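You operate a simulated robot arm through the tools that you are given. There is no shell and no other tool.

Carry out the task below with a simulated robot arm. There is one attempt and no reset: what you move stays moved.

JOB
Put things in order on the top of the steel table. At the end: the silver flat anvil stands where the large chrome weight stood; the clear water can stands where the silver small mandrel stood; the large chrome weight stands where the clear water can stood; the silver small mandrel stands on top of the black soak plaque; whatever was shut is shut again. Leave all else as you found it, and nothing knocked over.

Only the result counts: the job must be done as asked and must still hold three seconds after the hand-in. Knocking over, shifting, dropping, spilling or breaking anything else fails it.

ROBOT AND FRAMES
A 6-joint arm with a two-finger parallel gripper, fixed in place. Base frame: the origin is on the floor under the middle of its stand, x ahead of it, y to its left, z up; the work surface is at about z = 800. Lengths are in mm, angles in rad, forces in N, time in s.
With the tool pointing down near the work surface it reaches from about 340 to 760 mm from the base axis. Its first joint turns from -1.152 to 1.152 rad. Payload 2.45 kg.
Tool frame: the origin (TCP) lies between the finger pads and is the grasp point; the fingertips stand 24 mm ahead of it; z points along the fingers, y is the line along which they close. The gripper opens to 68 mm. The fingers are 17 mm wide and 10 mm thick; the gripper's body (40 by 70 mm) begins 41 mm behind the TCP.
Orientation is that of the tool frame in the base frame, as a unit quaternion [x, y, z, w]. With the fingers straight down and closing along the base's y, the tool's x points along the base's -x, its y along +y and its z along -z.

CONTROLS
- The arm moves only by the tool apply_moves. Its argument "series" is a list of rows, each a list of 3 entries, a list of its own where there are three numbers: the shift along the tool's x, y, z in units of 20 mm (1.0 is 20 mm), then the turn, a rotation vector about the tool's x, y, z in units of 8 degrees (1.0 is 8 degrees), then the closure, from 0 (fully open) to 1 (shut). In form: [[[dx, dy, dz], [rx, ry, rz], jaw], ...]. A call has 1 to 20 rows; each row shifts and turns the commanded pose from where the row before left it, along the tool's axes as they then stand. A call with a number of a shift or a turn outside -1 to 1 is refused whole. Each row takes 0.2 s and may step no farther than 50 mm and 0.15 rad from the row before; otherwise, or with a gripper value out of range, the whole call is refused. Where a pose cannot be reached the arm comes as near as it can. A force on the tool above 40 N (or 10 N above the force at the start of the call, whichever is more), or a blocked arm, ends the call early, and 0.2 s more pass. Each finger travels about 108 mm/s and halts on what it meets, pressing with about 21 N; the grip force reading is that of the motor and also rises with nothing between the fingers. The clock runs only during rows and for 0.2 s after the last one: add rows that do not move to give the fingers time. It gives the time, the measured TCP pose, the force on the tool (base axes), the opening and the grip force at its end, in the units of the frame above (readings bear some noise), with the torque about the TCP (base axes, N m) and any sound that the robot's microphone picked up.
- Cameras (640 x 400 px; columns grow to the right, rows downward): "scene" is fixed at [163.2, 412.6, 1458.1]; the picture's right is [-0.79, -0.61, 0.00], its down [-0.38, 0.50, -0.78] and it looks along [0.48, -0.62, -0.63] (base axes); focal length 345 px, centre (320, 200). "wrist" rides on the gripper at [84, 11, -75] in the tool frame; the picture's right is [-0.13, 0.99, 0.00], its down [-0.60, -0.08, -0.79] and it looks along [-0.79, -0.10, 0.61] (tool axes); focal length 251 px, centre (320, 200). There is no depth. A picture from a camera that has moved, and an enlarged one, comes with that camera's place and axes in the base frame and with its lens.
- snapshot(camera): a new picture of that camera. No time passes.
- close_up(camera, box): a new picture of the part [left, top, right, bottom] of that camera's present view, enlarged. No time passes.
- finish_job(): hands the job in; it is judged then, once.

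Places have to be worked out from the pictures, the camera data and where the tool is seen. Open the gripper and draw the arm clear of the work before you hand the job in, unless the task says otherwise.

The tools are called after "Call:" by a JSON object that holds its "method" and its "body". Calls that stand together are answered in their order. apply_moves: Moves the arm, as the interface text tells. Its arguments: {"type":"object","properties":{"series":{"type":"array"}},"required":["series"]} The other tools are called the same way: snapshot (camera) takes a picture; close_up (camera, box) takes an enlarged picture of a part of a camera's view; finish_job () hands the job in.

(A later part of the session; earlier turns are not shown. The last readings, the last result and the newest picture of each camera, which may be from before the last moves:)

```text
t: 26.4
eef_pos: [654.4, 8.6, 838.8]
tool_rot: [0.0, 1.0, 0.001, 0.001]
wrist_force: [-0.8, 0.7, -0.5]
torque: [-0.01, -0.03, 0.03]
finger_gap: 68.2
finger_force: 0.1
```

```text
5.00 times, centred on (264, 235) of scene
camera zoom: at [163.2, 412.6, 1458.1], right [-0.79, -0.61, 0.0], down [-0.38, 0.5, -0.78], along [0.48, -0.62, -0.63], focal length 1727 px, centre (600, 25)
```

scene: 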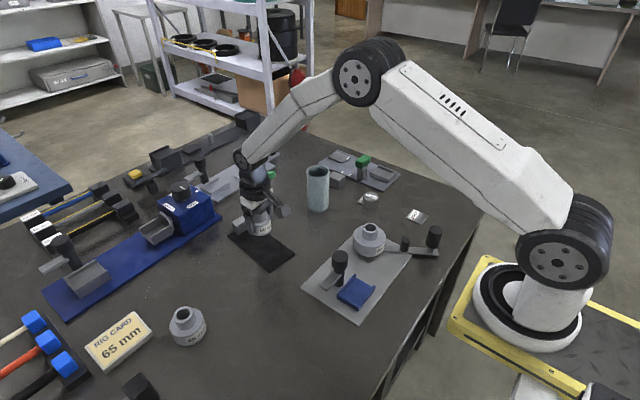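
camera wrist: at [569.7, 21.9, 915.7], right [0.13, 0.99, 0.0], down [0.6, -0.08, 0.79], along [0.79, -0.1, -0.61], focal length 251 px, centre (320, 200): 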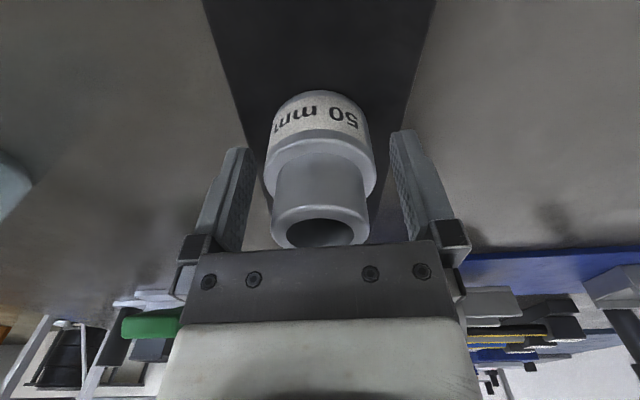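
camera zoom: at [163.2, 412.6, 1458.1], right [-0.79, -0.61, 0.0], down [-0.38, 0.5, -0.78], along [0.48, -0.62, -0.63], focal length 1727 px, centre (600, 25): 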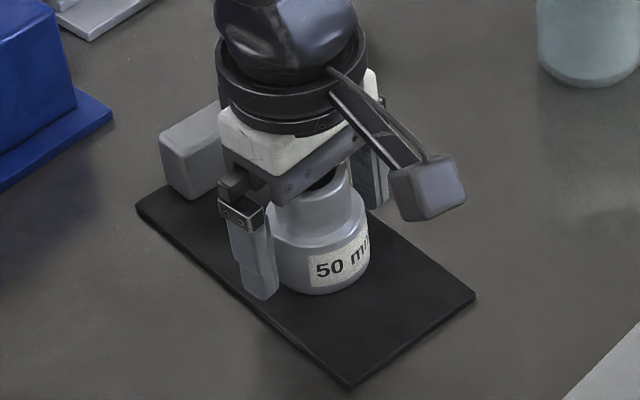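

The mandrel stands upright on the plaque. I'll rise straight up to z≈1020 and go over to the can to measure it.

Call:
{"method": "apply_moves", "body": {"series": [[[0, 0, -0.5], [0, 0, 0], 0], [[0, 0, -1], [0, 0, 0], 0], [[0, 0, -1], [0, 0, 0], 0], [[0, 0, -1], [0, 0, 0], 0], [[0, 0, -1], [0, 0, 0], 0], [[0, 0, -1], [0, 0, 0], 0], [[0, 0, -1], [0, 0, 0], 0], [[0, 0, -1], [0, 0, 0], 0], [[0, 0, -1], [0, 0, 0], 0], [[0, 0, -0.5], [0, 0, 0], 0], [[0, 0, 0], [0, 0, 0], 0]]}}

Call:
{"method": "apply_moves", "body": {"series": [[[0, -1, 0], [0, 0, 0], 0], [[0, -1, 0], [0, 0, 0], 0], [[0, -1, 0], [0, 0, 0], 0], [[0, -1, 0], [0, 0, 0], 0], [[0, -1, 0], [0, 0, 0], 0], [[0, -1, 0], [0, 0, 0], 0], [[0, -1, 0], [0, 0, 0], 0], [[0, -1, 0], [0, 0, 0], 0], [[0, -1, 0], [0, 0, 0], 0], [[0, -1, 0], [0, 0, 0], 0], [[0, -1, 0], [0, 0, 0], 0], [[0, 0, 0], [0, 0, 0], 0], [[0, 0, 0], [0, 0, 0], 0]]}}

Call:
{"method": "snapshot", "body": {"camera": "wrist"}}

Call:
{"method": "snapshot", "body": {"camera": "scene"}}

Call:
{"method": "close_up", "body": {"camera": "scene", "box": [200, 195, 328, 275]}}

```text
t: 28.8
eef_pos: [654.2, 10.1, 1019.7]
tool_rot: [0.0, 1.0, -0.001, 0.002]
wrist_force: [-0.1, -0.7, -0.6]
torque: [-0.01, 0.01, 0.0]
finger_gap: 68.1
finger_force: 0.1
```

```text
t: 31.6
eef_pos: [652.5, -210.2, 1020.8]
tool_rot: [0.001, 1.0, 0.0, 0.001]
wrist_force: [-0.2, -0.1, 0.3]
torque: [-0.04, -0.02, -0.04]
finger_gap: 68.0
finger_force: 0.1
```

```text
taken
camera wrist: at [569.2, -198.3, 1095.8], right [0.13, 0.99, 0.0], down [0.6, -0.08, 0.79], along [0.79, -0.1, -0.61], focal length 251 px, centre (320, 200)
```

wrist: 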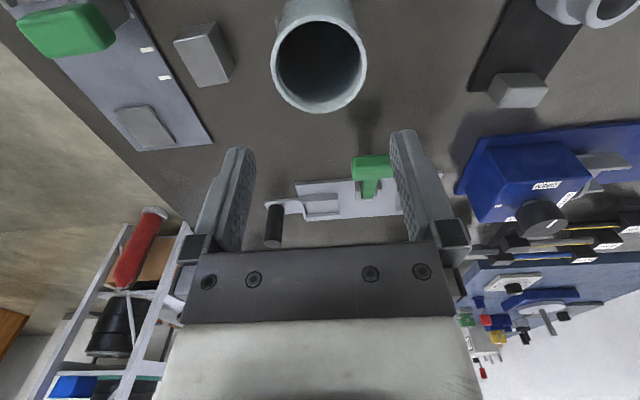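

```text
taken
```

scene: 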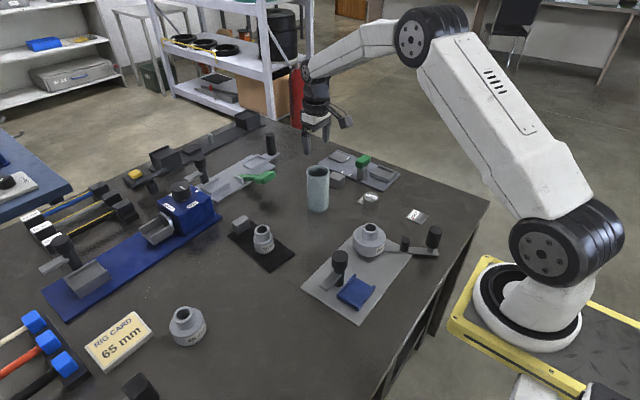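

```text
5.00 times, centred on (264, 235) of scene
camera zoom: at [163.2, 412.6, 1458.1], right [-0.79, -0.61, 0.0], down [-0.38, 0.5, -0.78], along [0.48, -0.62, -0.63], focal length 1727 px, centre (600, 25)
```

zoom: 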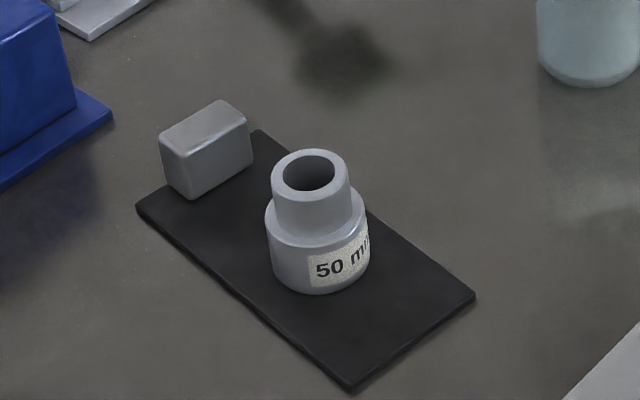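

The mandrel stands fine on the unshifted plaque. Now enlarging the can's rim to measure centre and diameter.

Call:
{"method": "close_up", "body": {"camera": "wrist", "box": [230, 0, 410, 120]}}

Call:
{"method": "close_up", "body": {"camera": "scene", "box": [285, 155, 365, 215]}}

```text
3.33 times, centred on (320, 60) of wrist
camera zoom: at [569.2, -198.3, 1095.8], right [0.13, 0.99, 0.0], down [0.6, -0.08, 0.79], along [0.79, -0.1, -0.61], focal length 838 px, centre (320, 667)
```

zoom: 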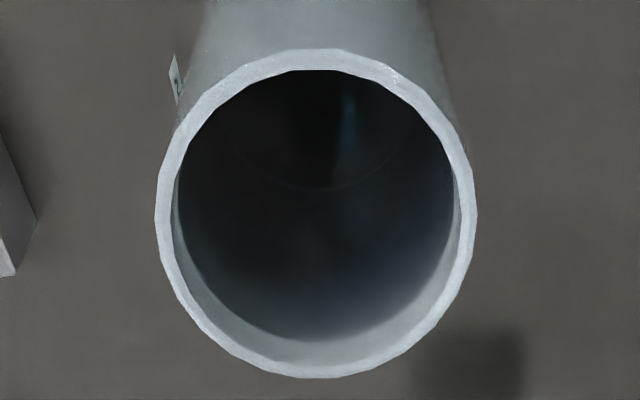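

```text
6.67 times, centred on (325, 185) of scene
camera zoom: at [163.2, 412.6, 1458.1], right [-0.79, -0.61, 0.0], down [-0.38, 0.5, -0.78], along [0.48, -0.62, -0.63], focal length 2303 px, centre (287, 300)
```

zoom: 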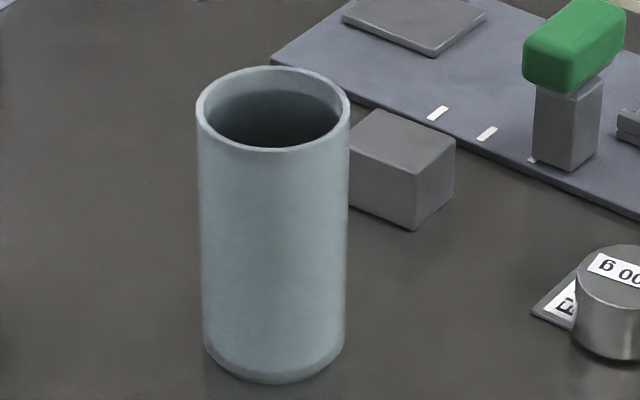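

The rim centre sits at pixel (319, 64), i.e. roughly 8 mm nearer the base than the tool axis, and I estimate the can at ~63–64 mm wide and ~124 mm tall – a close fit. There's a small label on its -y side; I'll enlarge that.

Call:
{"method": "close_up", "body": {"camera": "wrist", "box": [262, 0, 310, 30]}}

Call:
{"method": "close_up", "body": {"camera": "wrist", "box": [280, 20, 360, 70]}}

```text
13.33 times, centred on (286, 15) of wrist
camera zoom: at [569.2, -198.3, 1095.8], right [0.13, 0.99, 0.0], down [0.6, -0.08, 0.79], along [0.79, -0.1, -0.61], focal length 3352 px, centre (773, 2667)
```

zoom: 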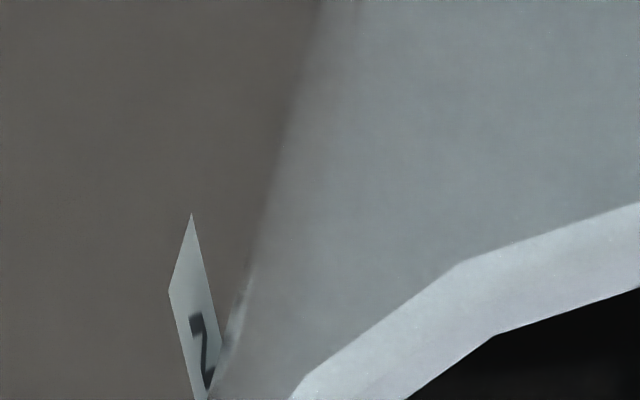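

```text
8.00 times, centred on (320, 45) of wrist
camera zoom: at [569.2, -198.3, 1095.8], right [0.13, 0.99, 0.0], down [0.6, -0.08, 0.79], along [0.79, -0.1, -0.61], focal length 2012 px, centre (320, 1440)
```

zoom: 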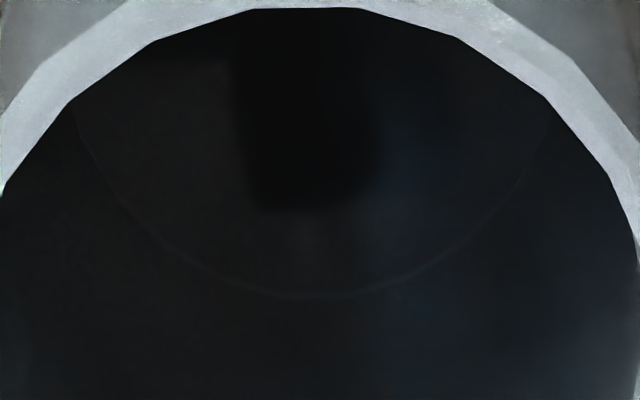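

The label stands slightly off the can's -y side, so I'd rather not grip there: I'll turn the gripper 45° about the vertical so the fingers land clear of it, and shift the tool 8 mm back toward the can's axis.

Call:
{"method": "apply_moves", "body": {"series": [[[0.2, 0, 0], [0, 0, -0.9], 0], [[0.2, 0, 0], [0, 0, -0.9], 0], [[0, 0, 0], [0, 0, -0.9], 0], [[0, 0, 0], [0, 0, -0.9], 0], [[0, 0, 0], [0, 0, -0.9], 0], [[0, 0, 0], [0, 0, -0.9], 0], [[0, 0, 0], [0, 0, -0.225], 0], [[0, 0, 0], [0, 0, 0], 0], [[0, 0, 0], [0, 0, 0], 0]]}}

Call:
{"method": "snapshot", "body": {"camera": "wrist"}}

Call:
{"method": "close_up", "body": {"camera": "wrist", "box": [230, 0, 410, 120]}}

Call:
{"method": "snapshot", "body": {"camera": "scene"}}

```text
t: 33.6
eef_pos: [646.1, -209.9, 1018.1]
tool_rot: [-0.383, 0.924, 0.0, 0.001]
wrist_force: [0.5, -0.1, -0.7]
torque: [0.0, 0.0, 0.03]
finger_gap: 68.1
finger_force: 0.1
```

```text
taken
camera wrist: at [579.3, -261.2, 1094.4], right [-0.61, 0.79, 0.0], down [0.48, 0.37, 0.79], along [0.63, 0.48, -0.61], focal length 251 px, centre (320, 200)
```

wrist: 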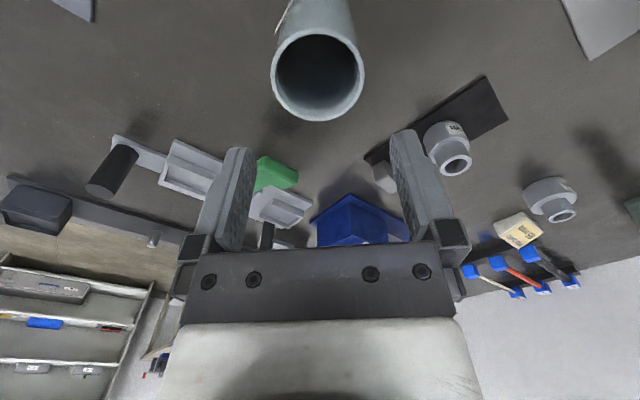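

```text
3.33 times, centred on (320, 60) of wrist
camera zoom: at [579.3, -261.2, 1094.4], right [-0.61, 0.79, 0.0], down [0.48, 0.37, 0.79], along [0.63, 0.48, -0.61], focal length 838 px, centre (320, 667)
```

zoom: 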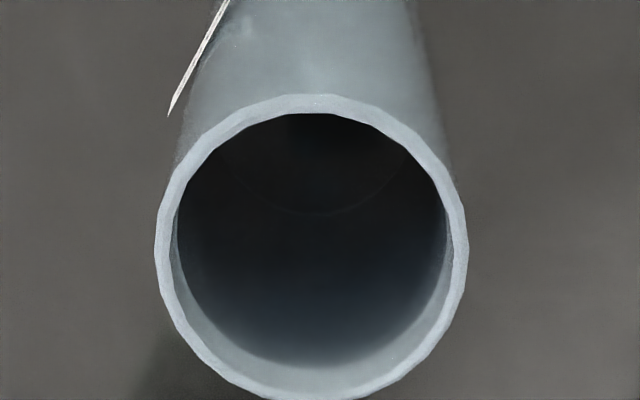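

```text
taken
```

scene: 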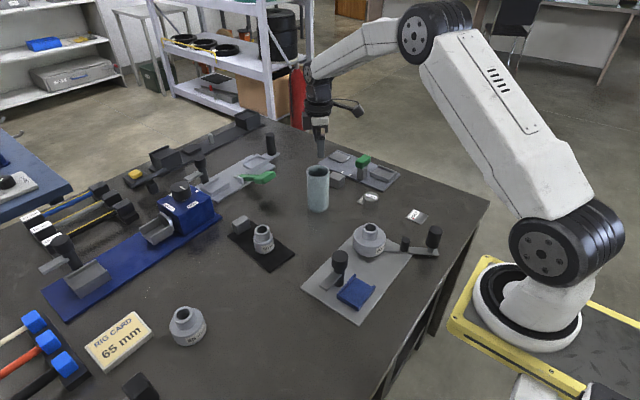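

From this angle the label is edge-on near azimuth -74°, so a finger at -45° would sit beside it. I'll turn the other way (closing line along the +x+y diagonal), which keeps both fingers about 60° away from the label.

Call:
{"method": "apply_moves", "body": {"series": [[[0, 0, 0], [0, 0, 0.9], 0], [[0, 0, 0], [0, 0, 0.9], 0], [[0, 0, 0], [0, 0, 0.9], 0], [[0, 0, 0], [0, 0, 0.9], 0], [[0, 0, 0], [0, 0, 0.9], 0], [[0, 0, 0], [0, 0, 0.9], 0], [[0, 0, 0], [0, 0, 0.9], 0], [[0, 0, 0], [0, 0, 0.9], 0], [[0, 0, 0], [0, 0, 0.9], 0], [[0, 0, 0], [0, 0, 0.9], 0], [[0, 0, 0], [0, 0, 0.9], 0], [[0, 0, 0], [0, 0, 0.9], 0], [[0, 0, 0], [0, 0, 0.45], 0], [[0, 0, 1], [0, 0, 0], 0], [[0, 0, 1], [0, 0, 0], 0], [[0, 0, 0], [0, 0, 0], 0], [[0, 0, 0], [0, 0, 0], 0]]}}

Call:
{"method": "snapshot", "body": {"camera": "wrist"}}

Call:
{"method": "close_up", "body": {"camera": "wrist", "box": [220, 30, 420, 155]}}

Call:
{"method": "close_up", "body": {"camera": "scene", "box": [265, 120, 393, 200]}}

```text
t: 37.2
eef_pos: [646.1, -209.5, 978.7]
tool_rot: [0.383, 0.924, 0.0, 0.002]
wrist_force: [0.4, 0.0, -0.1]
torque: [-0.02, -0.01, 0.03]
finger_gap: 68.0
finger_force: 0.1
```

```text
taken
camera wrist: at [594.4, -142.3, 1054.4], right [0.79, 0.61, 0.0], down [0.37, -0.48, 0.79], along [0.48, -0.63, -0.61], focal length 251 px, centre (320, 200)
```

wrist: 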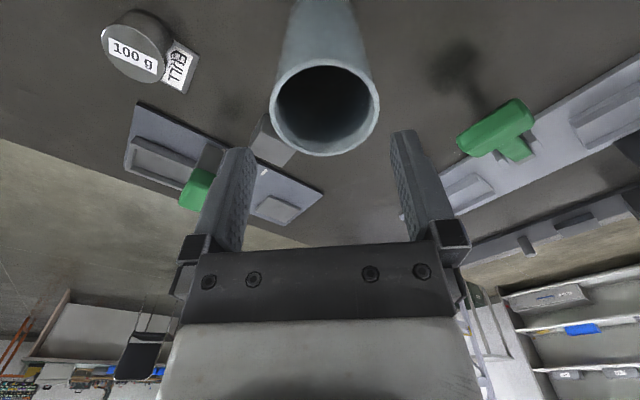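

```text
3.20 times, centred on (320, 92) of wrist
camera zoom: at [594.4, -142.3, 1054.4], right [0.79, 0.61, 0.0], down [0.37, -0.48, 0.79], along [0.48, -0.63, -0.61], focal length 805 px, centre (320, 544)
```

zoom: 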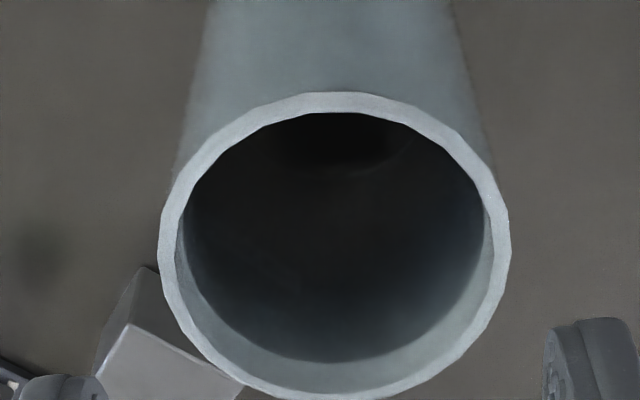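

```text
5.00 times, centred on (329, 160) of scene
camera zoom: at [163.2, 412.6, 1458.1], right [-0.79, -0.61, 0.0], down [-0.38, 0.5, -0.78], along [0.48, -0.62, -0.63], focal length 1727 px, centre (275, 400)
```

zoom: 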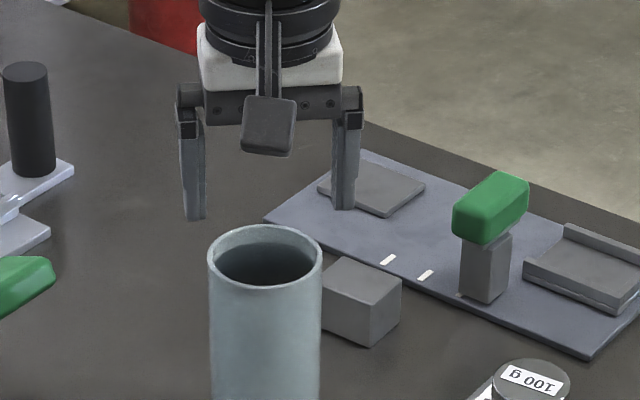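

Both cameras agree the can is about 2.5 mm along the closing line from the tool axis; the scene view shows the finger gap visibly wider than the can. I'll correct that and lower the tips to just above the rim for a final check.

Call:
{"method": "apply_moves", "body": {"series": [[[0, 0.12, 0.4], [0, 0, 0], 0], [[0, 0, 0.45], [0, 0, 0], 0], [[0, 0, 0], [0, 0, 0], 0], [[0, 0, 0], [0, 0, 0], 0]]}}

Call:
{"method": "snapshot", "body": {"camera": "wrist"}}

Call:
{"method": "close_up", "body": {"camera": "wrist", "box": [220, 50, 420, 175]}}

Call:
{"method": "close_up", "body": {"camera": "scene", "box": [285, 140, 349, 180]}}

```text
t: 38.2
eef_pos: [648.3, -207.6, 962.1]
tool_rot: [0.382, 0.924, 0.001, 0.002]
wrist_force: [-0.1, 0.0, 0.0]
torque: [-0.01, 0.0, 0.01]
finger_gap: 68.0
finger_force: 0.0
```

```text
taken
camera wrist: at [596.2, -140.6, 1037.3], right [0.79, 0.61, 0.0], down [0.37, -0.48, 0.79], along [0.49, -0.63, -0.61], focal length 251 px, centre (320, 200)
```

wrist: 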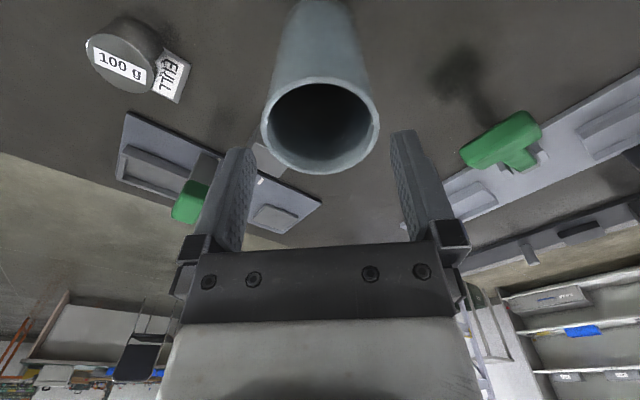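

```text
3.20 times, centred on (320, 112) of wrist
camera zoom: at [596.2, -140.6, 1037.3], right [0.79, 0.61, 0.0], down [0.37, -0.48, 0.79], along [0.49, -0.63, -0.61], focal length 805 px, centre (320, 480)
```

zoom: 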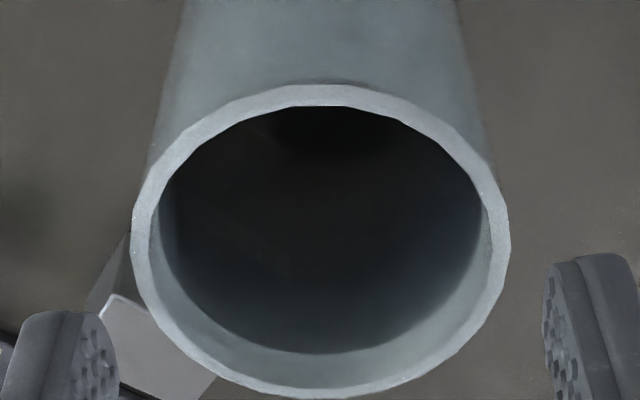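

```text
10.00 times, centred on (317, 160) of scene
camera zoom: at [163.2, 412.6, 1458.1], right [-0.79, -0.61, 0.0], down [-0.38, 0.5, -0.78], along [0.48, -0.62, -0.63], focal length 3454 px, centre (350, 600)
```

zoom: 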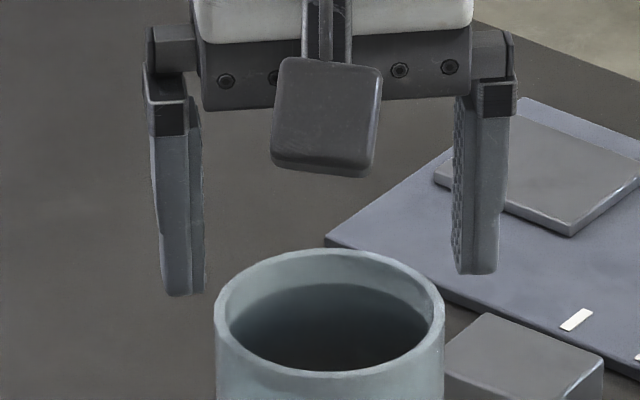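

Everything lines up: gap ≈68 mm against a ≈63 mm can, rim centred at u=320, rim height ≈924. I'll nudge 2.4 mm along tool x for centring and lower gently so the fingers pass the rim, watching for contact.

Call:
{"method": "apply_moves", "body": {"series": [[[0.12, 0, 0], [0, 0, 0], 0], [[0, 0, 0.3], [0, 0, 0], 0], [[0, 0, 0.3], [0, 0, 0], 0], [[0, 0, 0.3], [0, 0, 0], 0], [[0, 0, 0.3], [0, 0, 0], 0], [[0, 0, 0], [0, 0, 0], 0]]}}

Call:
{"method": "snapshot", "body": {"camera": "wrist"}}

Call:
{"method": "close_up", "body": {"camera": "scene", "box": [285, 145, 349, 185]}}

```text
t: 39.6
eef_pos: [647.6, -206.0, 938.2]
tool_rot: [0.383, 0.924, 0.0, 0.001]
wrist_force: [0.5, -0.3, 0.5]
torque: [0.0, 0.0, -0.02]
finger_gap: 68.1
finger_force: 0.1
```

```text
taken
camera wrist: at [595.3, -139.0, 1013.7], right [0.79, 0.61, 0.0], down [0.37, -0.48, 0.79], along [0.49, -0.63, -0.61], focal length 251 px, centre (320, 200)
```

wrist: 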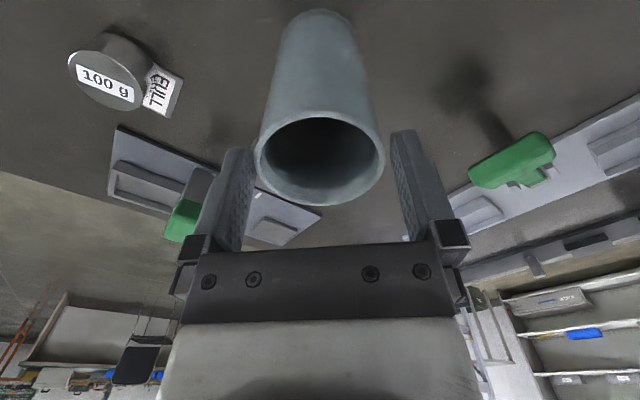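

```text
10.00 times, centred on (317, 165) of scene
camera zoom: at [163.2, 412.6, 1458.1], right [-0.79, -0.61, 0.0], down [-0.38, 0.5, -0.78], along [0.48, -0.62, -0.63], focal length 3454 px, centre (350, 550)
```

zoom: 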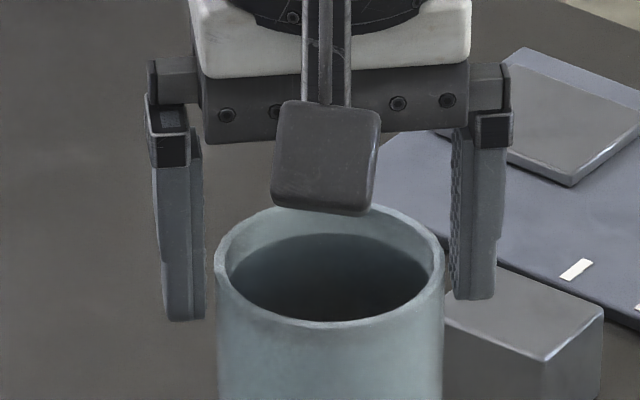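

Both fingers have cleared the rim with about 2 mm to spare each side. Continuing down to z≈893 so the pads grip well below the rim.

Call:
{"method": "apply_moves", "body": {"series": [[[0, 0, 0.3], [0, 0, 0], 0], [[0, 0, 0.3], [0, 0, 0], 0], [[0, 0, 0.3], [0, 0, 0], 0], [[0, 0, 0.3], [0, 0, 0], 0], [[0, 0, 0.3], [0, 0, 0], 0], [[0, 0, 0.3], [0, 0, 0], 0], [[0, 0, 0.3], [0, 0, 0], 0], [[0, 0, 0.15], [0, 0, 0], 0], [[0, 0, 0], [0, 0, 0], 0]]}}

Call:
{"method": "snapshot", "body": {"camera": "wrist"}}

Call:
{"method": "close_up", "body": {"camera": "scene", "box": [270, 140, 366, 200]}}

```text
t: 41.6
eef_pos: [647.7, -207.0, 892.7]
tool_rot: [0.383, 0.924, 0.0, 0.001]
wrist_force: [-0.8, 0.0, 0.2]
torque: [0.01, 0.02, 0.01]
finger_gap: 68.1
finger_force: 0.0
```

```text
taken
camera wrist: at [594.7, -138.5, 968.5], right [0.79, 0.61, 0.0], down [0.37, -0.48, 0.79], along [0.49, -0.63, -0.61], focal length 251 px, centre (320, 200)
```

wrist: 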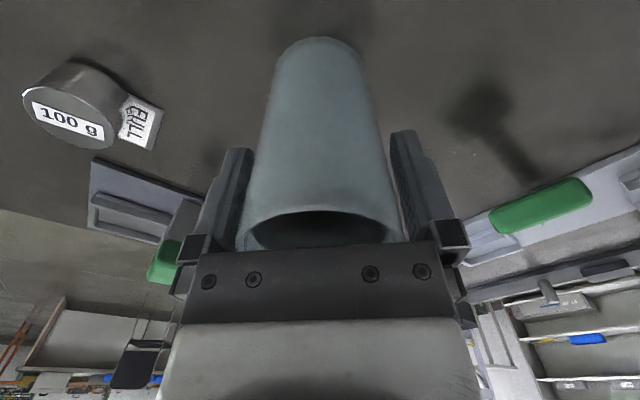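

```text
6.67 times, centred on (318, 170) of scene
camera zoom: at [163.2, 412.6, 1458.1], right [-0.79, -0.61, 0.0], down [-0.38, 0.5, -0.78], along [0.48, -0.62, -0.63], focal length 2303 px, centre (333, 400)
```

zoom: 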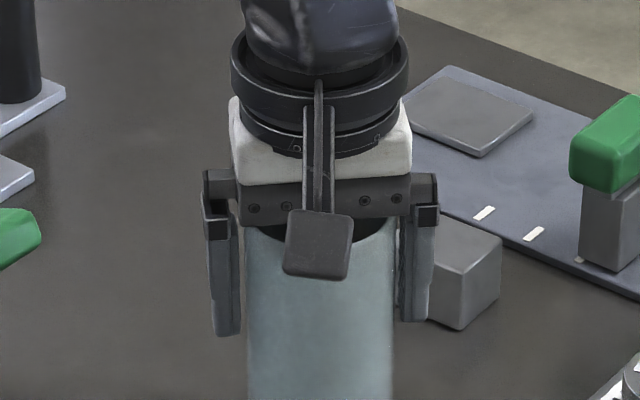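

No contact at z≈893, the can stands between the fingers. Closing in gentle steps.

Call:
{"method": "apply_moves", "body": {"series": [[[0, 0, 0], [0, 0, 0], 0.04], [[0, 0, 0], [0, 0, 0], 0.08], [[0, 0, 0], [0, 0, 0], 0.12], [[0, 0, 0], [0, 0, 0], 0.3], [[0, 0, 0], [0, 0, 0], 1], [[0, 0, 0], [0, 0, 0], 1]]}}

Call:
{"method": "close_up", "body": {"camera": "scene", "box": [270, 150, 366, 210]}}

```text
t: 43.0
eef_pos: [646.2, -205.5, 893.3]
tool_rot: [0.383, 0.924, 0.0, 0.001]
wrist_force: [-1.0, -0.9, 0.5]
torque: [-0.14, 0.14, 0.03]
finger_gap: 63.0
finger_force: 21.0
```

```text
6.67 times, centred on (318, 180) of scene
camera zoom: at [163.1, 412.6, 1458.1], right [-0.79, -0.61, 0.0], down [-0.38, 0.5, -0.78], along [0.48, -0.62, -0.63], focal length 2303 px, centre (333, 333)
```

zoom: 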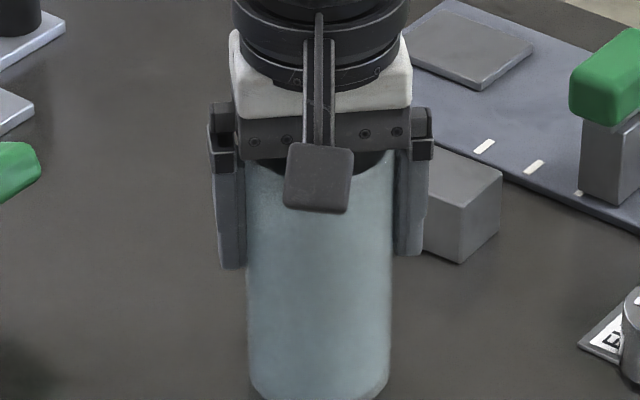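

Gap reads 63.0 mm: the can is held. I'll lift it slowly and keep it upright.

Call:
{"method": "apply_moves", "body": {"series": [[[0, 0, -0.1], [0, 0, 0], 1], [[0, 0, -0.2], [0, 0, 0], 1], [[0, 0, -0.3], [0, 0, 0], 1], [[0, 0, -0.4], [0, 0, 0], 1], [[0, 0, -0.5], [0, 0, 0], 1], [[0, 0, -0.5], [0, 0, 0], 1], [[0, 0, -0.5], [0, 0, 0], 1], [[0, 0, -0.5], [0, 0, 0], 1], [[0, 0, -0.5], [0, 0, 0], 1], [[0, 0, -0.5], [0, 0, 0], 1], [[0, 0, -0.5], [0, 0, 0], 1], [[0, 0, -0.4], [0, 0, 0], 1], [[0, 0, -0.2], [0, 0, 0], 1], [[0, 0, 0], [0, 0, 0], 1]]}}

Call:
{"method": "snapshot", "body": {"camera": "scene"}}

Call:
{"method": "snapshot", "body": {"camera": "wrist"}}

```text
t: 46.0
eef_pos: [645.9, -205.6, 995.6]
tool_rot: [0.384, 0.923, 0.001, 0.001]
wrist_force: [0.3, -0.1, -3.7]
torque: [0.04, -0.02, -0.01]
finger_gap: 63.1
finger_force: 21.2
```

```text
taken
```

scene: 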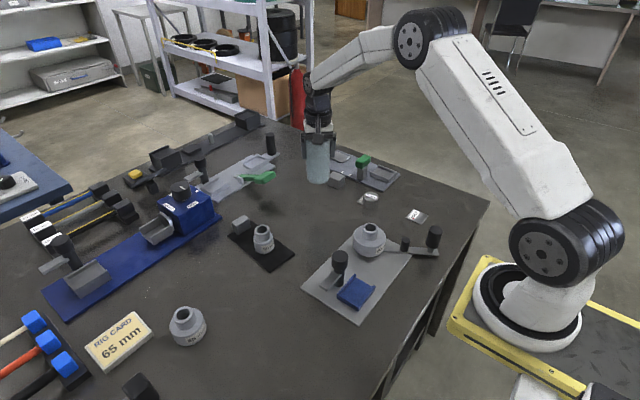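

```text
taken
camera wrist: at [593.6, -138.8, 1071.0], right [0.79, 0.61, 0.0], down [0.37, -0.48, 0.79], along [0.48, -0.63, -0.61], focal length 251 px, centre (320, 200)
```

wrist: 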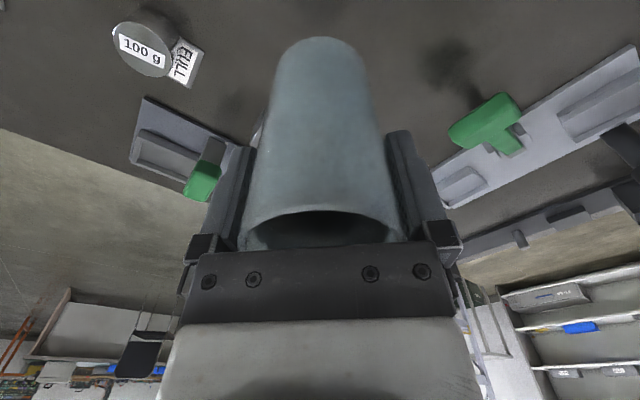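

The can (about 0.35 kg) is lifted 100 mm and upright. I'll carry it at moderate speed toward the mandrel's old spot at about (549, 170).

Call:
{"method": "apply_moves", "body": {"series": [[[0.2, 0.118, 0], [0, 0, 0], 1], [[0.45, 0.265, 0], [0, 0, 0], 1], [[0.7, 0.412, 0], [0, 0, 0], 1], [[0.75, 0.441, 0], [0, 0, 0], 1], [[0.75, 0.441, 0], [0, 0, 0], 1], [[0.75, 0.441, 0], [0, 0, 0], 1], [[0.75, 0.441, 0], [0, 0, 0], 1], [[0.75, 0.441, 0], [0, 0, 0], 1], [[0.75, 0.441, 0], [0, 0, 0], 1], [[0.75, 0.441, 0], [0, 0, 0], 1], [[0.75, 0.441, 0], [0, 0, 0], 1], [[0.75, 0.441, 0], [0, 0, 0], 1], [[0.75, 0.441, 0], [0, 0, 0], 1], [[0.75, 0.441, 0], [0, 0, 0], 1], [[0.75, 0.441, 0], [0, 0, 0], 1], [[0.75, 0.441, 0], [0, 0, 0], 1], [[0.75, 0.441, 0], [0, 0, 0], 1], [[0.6, 0.353, 0], [0, 0, 0], 1], [[0.3, 0.176, 0], [0, 0, 0], 1], [[0.15, 0.088, 0], [0, 0, 0], 1]]}}

Call:
{"method": "apply_moves", "body": {"series": [[[0.2, 0.118, 0], [0, 0, 0], 1], [[0.45, 0.265, 0], [0, 0, 0], 1], [[0.6, 0.353, 0], [0, 0, 0], 1], [[0.7, 0.412, 0], [0, 0, 0], 1], [[0.7, 0.412, 0], [0, 0, 0], 1], [[0.6, 0.353, 0], [0, 0, 0], 1], [[0.4, 0.235, 0], [0, 0, 0], 1], [[0.21, 0.123, 0], [0, 0, 0], 1], [[0, 0, 0], [0, 0, 0], 1], [[0, 0, 0], [0, 0, 0], 1]]}}

Call:
{"method": "snapshot", "body": {"camera": "scene"}}

Call:
{"method": "snapshot", "body": {"camera": "wrist"}}

```text
t: 50.2
eef_pos: [571.5, 83.4, 993.7]
tool_rot: [0.383, 0.924, 0.0, 0.001]
wrist_force: [-0.2, 0.2, -3.4]
torque: [-0.01, 0.01, -0.03]
finger_gap: 63.0
finger_force: 21.2
```

```text
t: 52.4
eef_pos: [548.0, 169.1, 994.5]
tool_rot: [0.383, 0.924, 0.001, 0.002]
wrist_force: [0.0, 0.6, -3.4]
torque: [0.03, 0.03, 0.02]
finger_gap: 62.8
finger_force: 21.4
```

```text
taken
```

scene: 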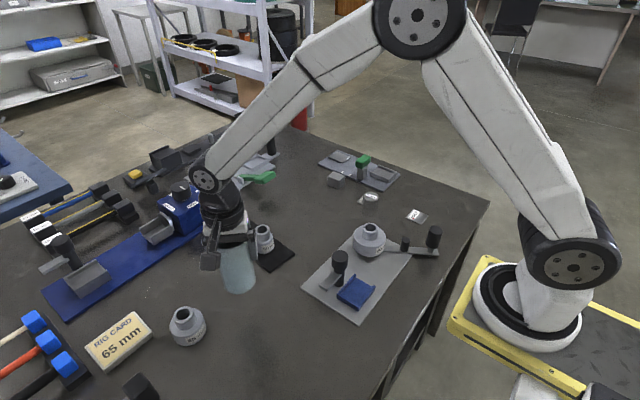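

```text
taken
camera wrist: at [496.7, 237.5, 1070.7], right [0.79, 0.61, 0.0], down [0.37, -0.48, 0.79], along [0.48, -0.63, -0.61], focal length 251 px, centre (320, 200)
```

wrist: 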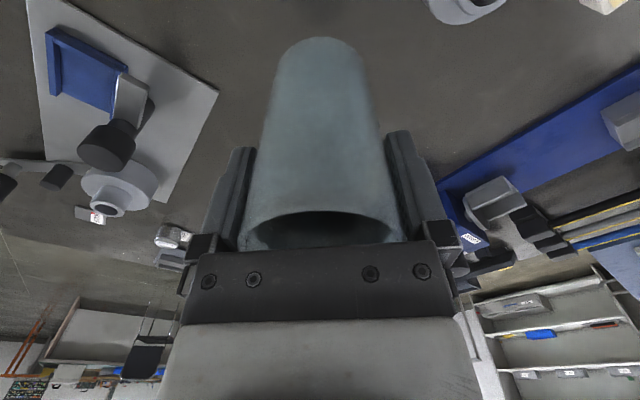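

Now over the target. Lowering to a few millimetres above the table.

Call:
{"method": "apply_moves", "body": {"series": [[[0, 0, 0.2], [0, 0, 0], 1], [[0, 0, 0.4], [0, 0, 0], 1], [[0, 0, 0.5], [0, 0, 0], 1], [[0, 0, 0.5], [0, 0, 0], 1], [[0, 0, 0.5], [0, 0, 0], 1], [[0, 0, 0.5], [0, 0, 0], 1], [[0, 0, 0.5], [0, 0, 0], 1], [[0, 0, 0.5], [0, 0, 0], 1], [[0, 0, 0.5], [0, 0, 0], 1], [[0, 0, 0.4], [0, 0, 0], 1], [[0, 0, 0.2], [0, 0, 0], 1], [[0, 0, 0.1], [0, 0, 0], 1], [[0, 0, 0], [0, 0, 0], 1]]}}

Call:
{"method": "snapshot", "body": {"camera": "scene"}}

Call:
{"method": "apply_moves", "body": {"series": [[[0, 0, 0.05], [0, 0, 0], 1], [[0, 0, 0.05], [0, 0, 0], 1], [[0, 0, 0], [0, 0, 0], 1]]}}

Call:
{"method": "apply_moves", "body": {"series": [[[0, 0, 0.05], [0, 0, 0], 1], [[0, 0, 0], [0, 0, 0], 1]]}}

```text
t: 55.2
eef_pos: [548.4, 170.2, 898.2]
tool_rot: [0.383, 0.924, 0.0, 0.001]
wrist_force: [-0.4, 0.1, -2.8]
torque: [0.01, 0.05, -0.01]
finger_gap: 62.7
finger_force: 20.7
```

```text
taken
```

scene: 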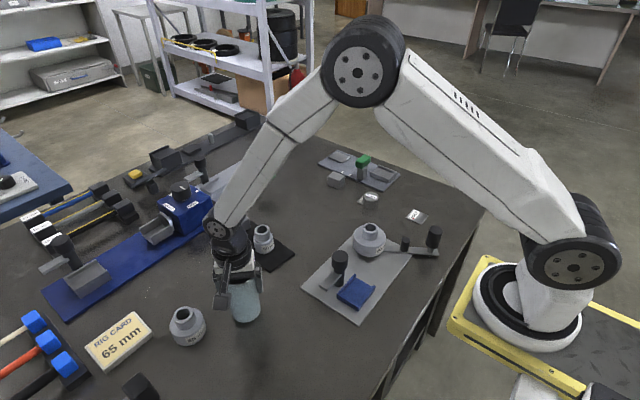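

```text
t: 56.0
eef_pos: [548.2, 169.4, 898.5]
tool_rot: [0.383, 0.924, 0.001, 0.001]
wrist_force: [-0.2, -0.1, -2.9]
torque: [-0.02, 0.0, 0.01]
finger_gap: 62.7
finger_force: 21.3
```

```text
t: 56.6
eef_pos: [548.6, 169.2, 895.9]
tool_rot: [0.382, 0.924, 0.001, 0.001]
wrist_force: [0.5, -0.2, -3.6]
torque: [0.01, 0.01, -0.01]
finger_gap: 62.9
finger_force: 21.0
```

Still hanging freely (-3 N). Continuing 1 mm at a time until it touches.

Call:
{"method": "apply_moves", "body": {"series": [[[0, 0, 0.05], [0, 0, 0], 1], [[0, 0, 0], [0, 0, 0], 1]]}}

Call:
{"method": "apply_moves", "body": {"series": [[[0, 0, 0.05], [0, 0, 0], 1], [[0, 0, 0], [0, 0, 0], 1]]}}

Call:
{"method": "apply_moves", "body": {"series": [[[0, 0, 0.05], [0, 0, 0], 1], [[0, 0, 0], [0, 0, 0], 1]]}}

```text
t: 57.2
eef_pos: [548.6, 170.2, 895.7]
tool_rot: [0.383, 0.924, 0.0, 0.001]
wrist_force: [0.3, 0.0, -3.0]
torque: [0.01, 0.01, 0.0]
finger_gap: 63.0
finger_force: 21.1
```

```text
t: 57.8
eef_pos: [549.5, 169.7, 893.7]
tool_rot: [0.382, 0.924, 0.0, 0.002]
wrist_force: [0.0, -0.2, -3.5]
torque: [0.03, -0.03, 0.01]
finger_gap: 62.8
finger_force: 21.9
```

```text
t: 58.4
eef_pos: [548.2, 170.9, 892.9]
tool_rot: [0.382, 0.924, 0.0, 0.002]
wrist_force: [-1.7, -0.8, 1.3]
torque: [-0.19, 0.25, 0.0]
finger_gap: 62.8
finger_force: 20.7
```

The can has touched down (force rose to +1.3 N). I'll settle it half a millimetre, then open slowly.

Call:
{"method": "apply_moves", "body": {"series": [[[0, 0, 0.02], [0, 0, 0], 1], [[0, 0, 0], [0, 0, 0], 1]]}}

Call:
{"method": "apply_moves", "body": {"series": [[[0, 0, 0], [0, 0, 0], 0.06], [[0, 0, 0], [0, 0, 0], 0.03], [[0, 0, 0], [0, 0, 0], 0], [[0, 0, 0], [0, 0, 0], 0], [[0, 0, 0], [0, 0, 0], 0]]}}

Call:
{"method": "close_up", "body": {"camera": "scene", "box": [190, 240, 302, 330]}}

Call:
{"method": "snapshot", "body": {"camera": "wrist"}}

```text
t: 59.0
eef_pos: [548.5, 169.1, 892.6]
tool_rot: [0.383, 0.924, 0.001, 0.001]
wrist_force: [-4.2, 2.3, 9.8]
torque: [-0.1, 0.57, -0.12]
finger_gap: 62.8
finger_force: 20.9
```

```text
t: 60.2
eef_pos: [548.5, 169.4, 892.4]
tool_rot: [0.383, 0.924, 0.0, 0.001]
wrist_force: [-1.2, 0.6, -0.2]
torque: [0.02, -0.02, 0.0]
finger_gap: 68.1
finger_force: 0.1
```

```text
4.44 times, centred on (246, 285) of scene
camera zoom: at [163.2, 412.6, 1458.1], right [-0.79, -0.61, 0.0], down [-0.38, 0.5, -0.78], along [0.48, -0.62, -0.63], focal length 1535 px, centre (649, -178)
```

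zoom: 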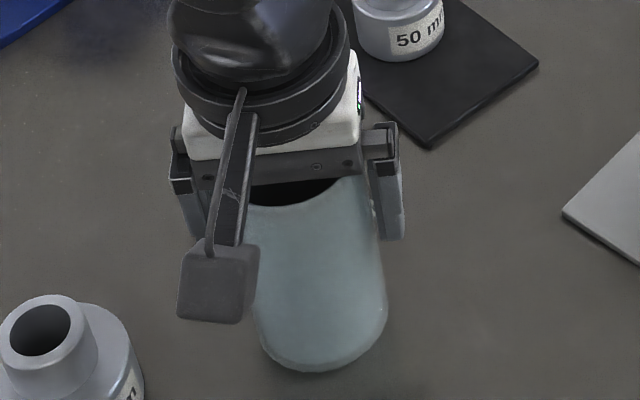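

```text
taken
camera wrist: at [496.5, 237.0, 968.1], right [0.79, 0.61, 0.0], down [0.37, -0.48, 0.79], along [0.49, -0.63, -0.61], focal length 251 px, centre (320, 200)
```

wrist: 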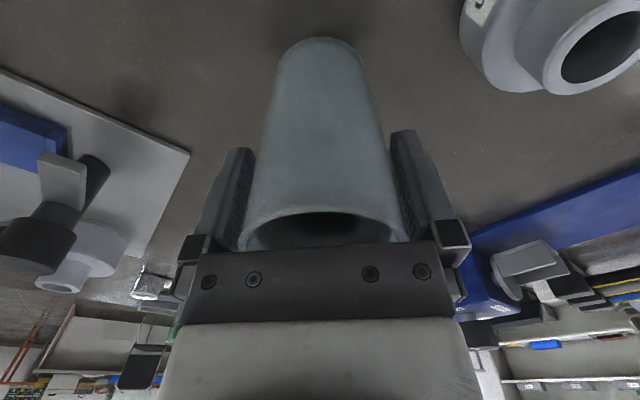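

The gripper is open and the can stands. I'll withdraw straight up, slowly at first.

Call:
{"method": "apply_moves", "body": {"series": [[[0, 0, -0.2], [0, 0, 0], 0], [[0, 0, -0.3], [0, 0, 0], 0], [[0, 0, -0.3], [0, 0, 0], 0], [[0, 0, -0.4], [0, 0, 0], 0], [[0, 0, -0.4], [0, 0, 0], 0], [[0, 0, -0.4], [0, 0, 0], 0], [[0, 0, -0.5], [0, 0, 0], 0], [[0, 0, -0.5], [0, 0, 0], 0], [[0, 0, -0.5], [0, 0, 0], 0], [[0, 0, -0.8], [0, 0, 0], 0], [[0, 0, -1], [0, 0, 0], 0], [[0, 0, -1], [0, 0, 0], 0], [[0, 0, 0], [0, 0, 0], 0]]}}

Call:
{"method": "snapshot", "body": {"camera": "wrist"}}

Call:
{"method": "snapshot", "body": {"camera": "scene"}}

```text
t: 63.0
eef_pos: [548.8, 169.2, 1019.7]
tool_rot: [0.383, 0.924, 0.0, 0.001]
wrist_force: [-0.5, 0.0, -0.1]
torque: [0.04, 0.0, 0.03]
finger_gap: 67.7
finger_force: 0.1
```

```text
taken
camera wrist: at [496.3, 236.5, 1095.6], right [0.79, 0.61, 0.0], down [0.37, -0.48, 0.79], along [0.49, -0.63, -0.61], focal length 251 px, centre (320, 200)
```

wrist: 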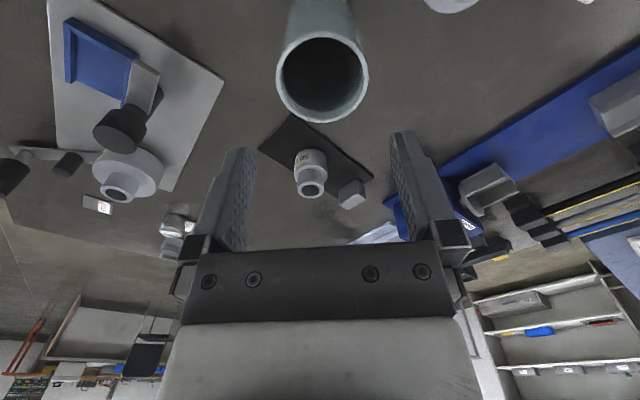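

```text
taken
```

scene: 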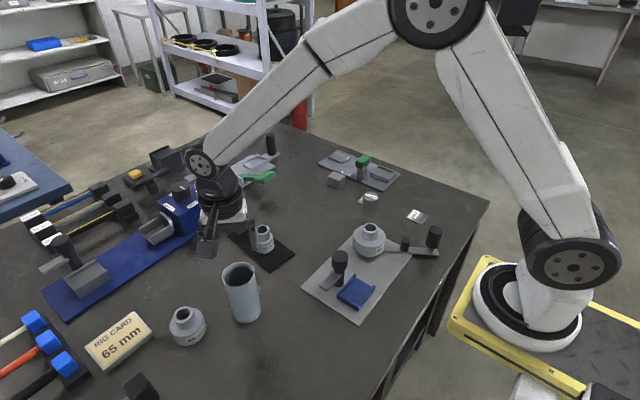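

The can stands at the mandrel's former spot. Next is the weight; I'll take enlarged views of the weight, tile and anvil, now unobstructed.

Call:
{"method": "close_up", "body": {"camera": "scene", "box": [315, 155, 395, 205]}}

Call:
{"method": "close_up", "body": {"camera": "scene", "box": [346, 183, 394, 213]}}

Call:
{"method": "close_up", "body": {"camera": "scene", "box": [200, 250, 296, 330]}}

```text
8.00 times, centred on (355, 180) of scene
camera zoom: at [163.2, 412.6, 1458.1], right [-0.79, -0.61, 0.0], down [-0.38, 0.5, -0.78], along [0.48, -0.62, -0.63], focal length 2764 px, centre (40, 360)
```

zoom: 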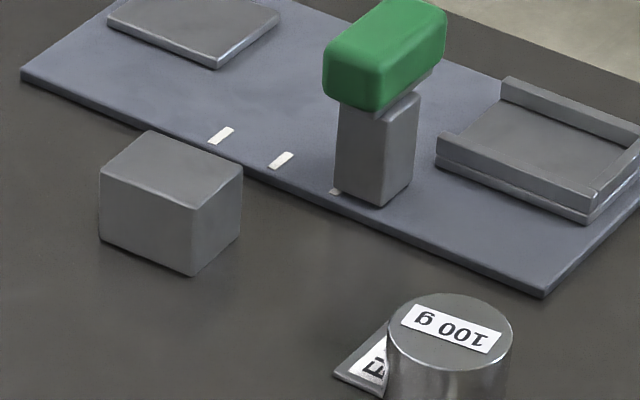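

```text
13.33 times, centred on (370, 198) of scene
camera zoom: at [163.2, 412.6, 1458.1], right [-0.79, -0.61, 0.0], down [-0.38, 0.5, -0.78], along [0.48, -0.62, -0.63], focal length 4606 px, centre (-347, 227)
```

zoom: 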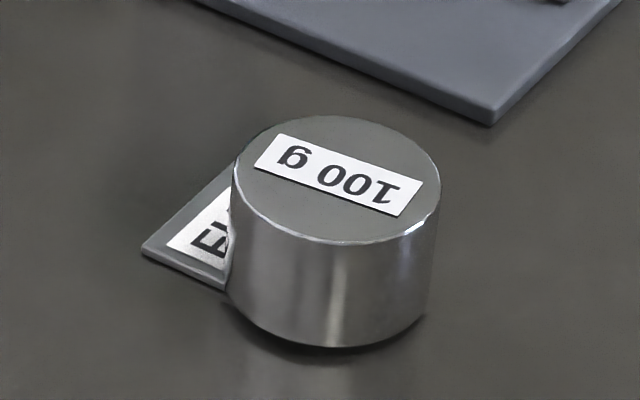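

```text
5.00 times, centred on (248, 290) of scene
camera zoom: at [163.2, 412.6, 1458.1], right [-0.79, -0.61, 0.0], down [-0.38, 0.5, -0.78], along [0.48, -0.62, -0.63], focal length 1727 px, centre (680, -250)
```

zoom: 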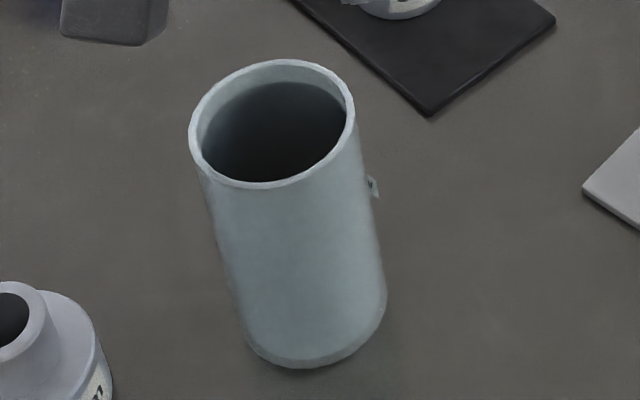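

The weight is ~46 mm across and ~30 mm tall on its tile; the anvil is a ~45×35×33 mm block aligned with the base axes. I'll turn the gripper back to the y-closing orientation and travel high over to the weight.

Call:
{"method": "apply_moves", "body": {"series": [[[0, 0, 0], [0, 0, -0.9], 0], [[0, 0, 0], [0, 0, -0.9], 0], [[0, 0, 0], [0, 0, -0.9], 0], [[0, 0, 0], [0, 0, -0.9], 0], [[0, 0, 0], [0, 0, -0.9], 0], [[0, 0, 0], [0, 0, -0.9], 0], [[0, 0, 0], [0, 0, -0.225], 0], [[0, -1, 0], [0, 0, 0], 0], [[0, -1, 0], [0, 0, 0], 0], [[0, -1, 0], [0, 0, 0], 0], [[0, -1, 0], [0, 0, 0], 0], [[0, -1, 0], [0, 0, 0], 0], [[0, -1, 0], [0, 0, 0], 0], [[0, -1, 0], [0, 0, 0], 0], [[0, -1, 0], [0, 0, 0], 0], [[0, -1, 0], [0, 0, 0], 0], [[0, -1, 0], [0, 0, 0], 0], [[0, -1, 0], [0, 0, 0], 0], [[0, -1, 0], [0, 0, 0], 0]]}}

Call:
{"method": "apply_moves", "body": {"series": [[[0.1, -1, 0], [0, 0, 0], 0], [[0.1, -1, 0], [0, 0, 0], 0], [[0.1, -1, 0], [0, 0, 0], 0], [[0.1, -1, 0], [0, 0, 0], 0], [[0.1, -1, 0.2], [0, 0, 0], 0], [[0.1, -1, 0.4], [0, 0, 0], 0], [[0.1, -1, 0.4], [0, 0, 0], 0], [[0.1, -1, 0.5], [0, 0, 0], 0], [[0.1, -1, 0.5], [0, 0, 0], 0], [[0.1, -1, 0.5], [0, 0, 0], 0], [[0.1, -1, 0.5], [0, 0, 0], 0], [[0, -0.75, 0.5], [0, 0, 0], 0], [[0, 0, 0], [0, 0, 0], 0], [[0, 0, 0], [0, 0, 0], 0]]}}

Call:
{"method": "snapshot", "body": {"camera": "wrist"}}

Call:
{"method": "close_up", "body": {"camera": "wrist", "box": [240, 0, 400, 100]}}

Call:
{"method": "snapshot", "body": {"camera": "scene"}}

```text
t: 67.0
eef_pos: [548.8, -70.7, 1019.7]
tool_rot: [0.0, 1.0, 0.0, 0.002]
wrist_force: [0.7, -0.7, 0.0]
torque: [-0.02, -0.05, -0.01]
finger_gap: 68.0
finger_force: 0.0
```

```text
t: 70.0
eef_pos: [527.0, -304.6, 948.8]
tool_rot: [0.001, 1.0, 0.0, 0.001]
wrist_force: [0.1, 0.2, 0.0]
torque: [-0.01, -0.02, 0.0]
finger_gap: 68.1
finger_force: 0.0
```

```text
taken
camera wrist: at [442.3, -293.7, 1024.6], right [0.13, 0.99, 0.0], down [0.6, -0.08, 0.79], along [0.79, -0.1, -0.61], focal length 251 px, centre (320, 200)
```

wrist: 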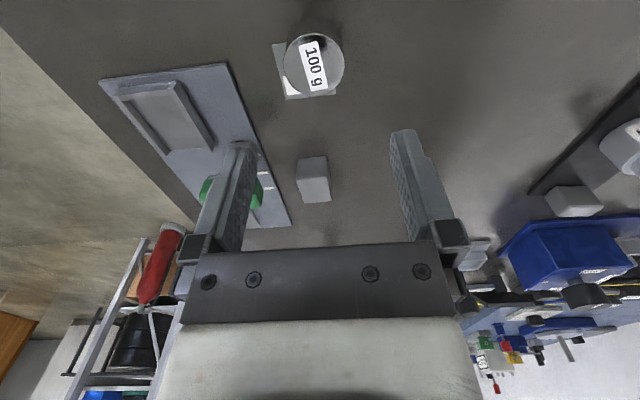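

```text
4.00 times, centred on (320, 50) of wrist
camera zoom: at [442.3, -293.7, 1024.6], right [0.13, 0.99, 0.0], down [0.6, -0.08, 0.79], along [0.79, -0.1, -0.61], focal length 1006 px, centre (320, 800)
```

zoom: 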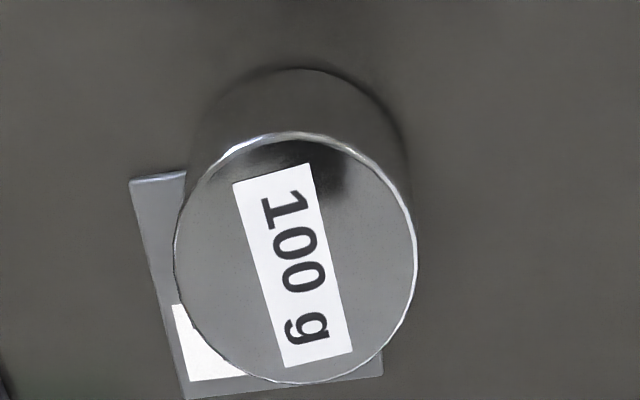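

```text
taken
```

scene: 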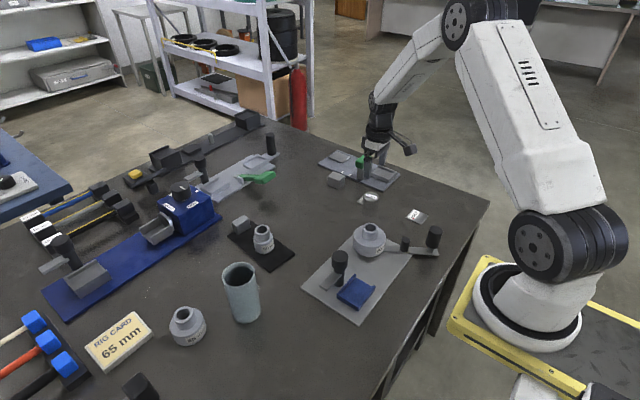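

The weight's top is centred at pixel (314, 64.5), about 4.5 mm to the -y side; its centre is at about (527.5, -309.6). I'll correct and drop to z≈885 to check again.

Call:
{"method": "apply_moves", "body": {"series": [[[-0.02, -0.23, 0.5], [0, 0, 0], 0], [[0, 0, 0.9], [0, 0, 0], 0], [[0, 0, 0.9], [0, 0, 0], 0], [[0, 0, 0.9], [0, 0, 0], 0], [[0, 0, 0], [0, 0, 0], 0], [[0, 0, 0], [0, 0, 0], 0]]}}

Call:
{"method": "snapshot", "body": {"camera": "wrist"}}

Call:
{"method": "close_up", "body": {"camera": "wrist", "box": [220, 40, 420, 165]}}

Call:
{"method": "close_up", "body": {"camera": "scene", "box": [330, 160, 410, 220]}}

```text
t: 71.4
eef_pos: [527.8, -310.8, 884.4]
tool_rot: [0.0, 1.0, 0.0, 0.002]
wrist_force: [-0.6, -0.2, 0.4]
torque: [0.02, -0.01, 0.03]
finger_gap: 68.0
finger_force: 0.1
```

```text
taken
camera wrist: at [443.5, -298.2, 960.4], right [0.13, 0.99, 0.0], down [0.6, -0.08, 0.79], along [0.79, -0.1, -0.61], focal length 251 px, centre (320, 200)
```

wrist: 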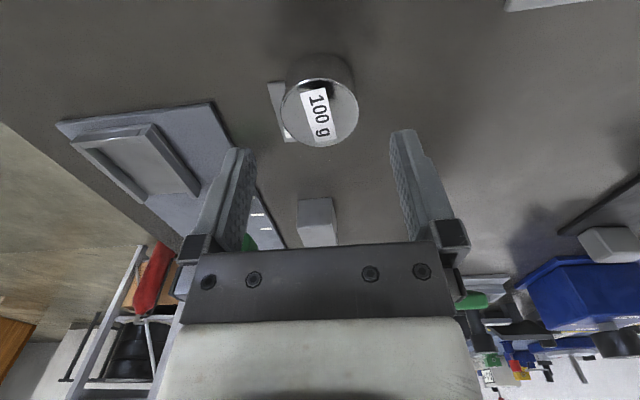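

```text
3.20 times, centred on (320, 102) of wrist
camera zoom: at [443.5, -298.2, 960.4], right [0.13, 0.99, 0.0], down [0.6, -0.08, 0.79], along [0.79, -0.1, -0.61], focal length 805 px, centre (320, 512)
```

zoom: 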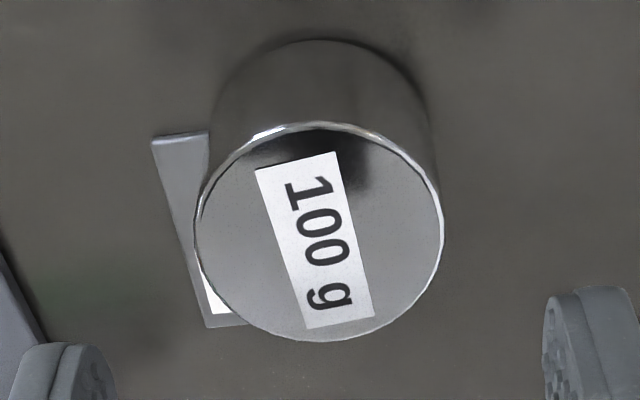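

```text
6.67 times, centred on (370, 190) of scene
camera zoom: at [163.2, 412.6, 1458.1], right [-0.79, -0.61, 0.0], down [-0.38, 0.5, -0.78], along [0.48, -0.62, -0.63], focal length 2303 px, centre (-13, 267)
```

zoom: 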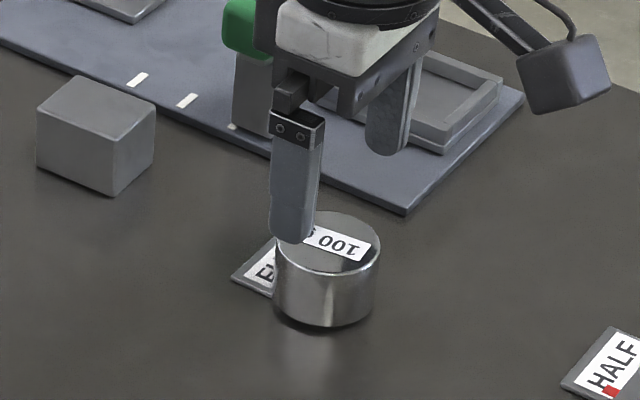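

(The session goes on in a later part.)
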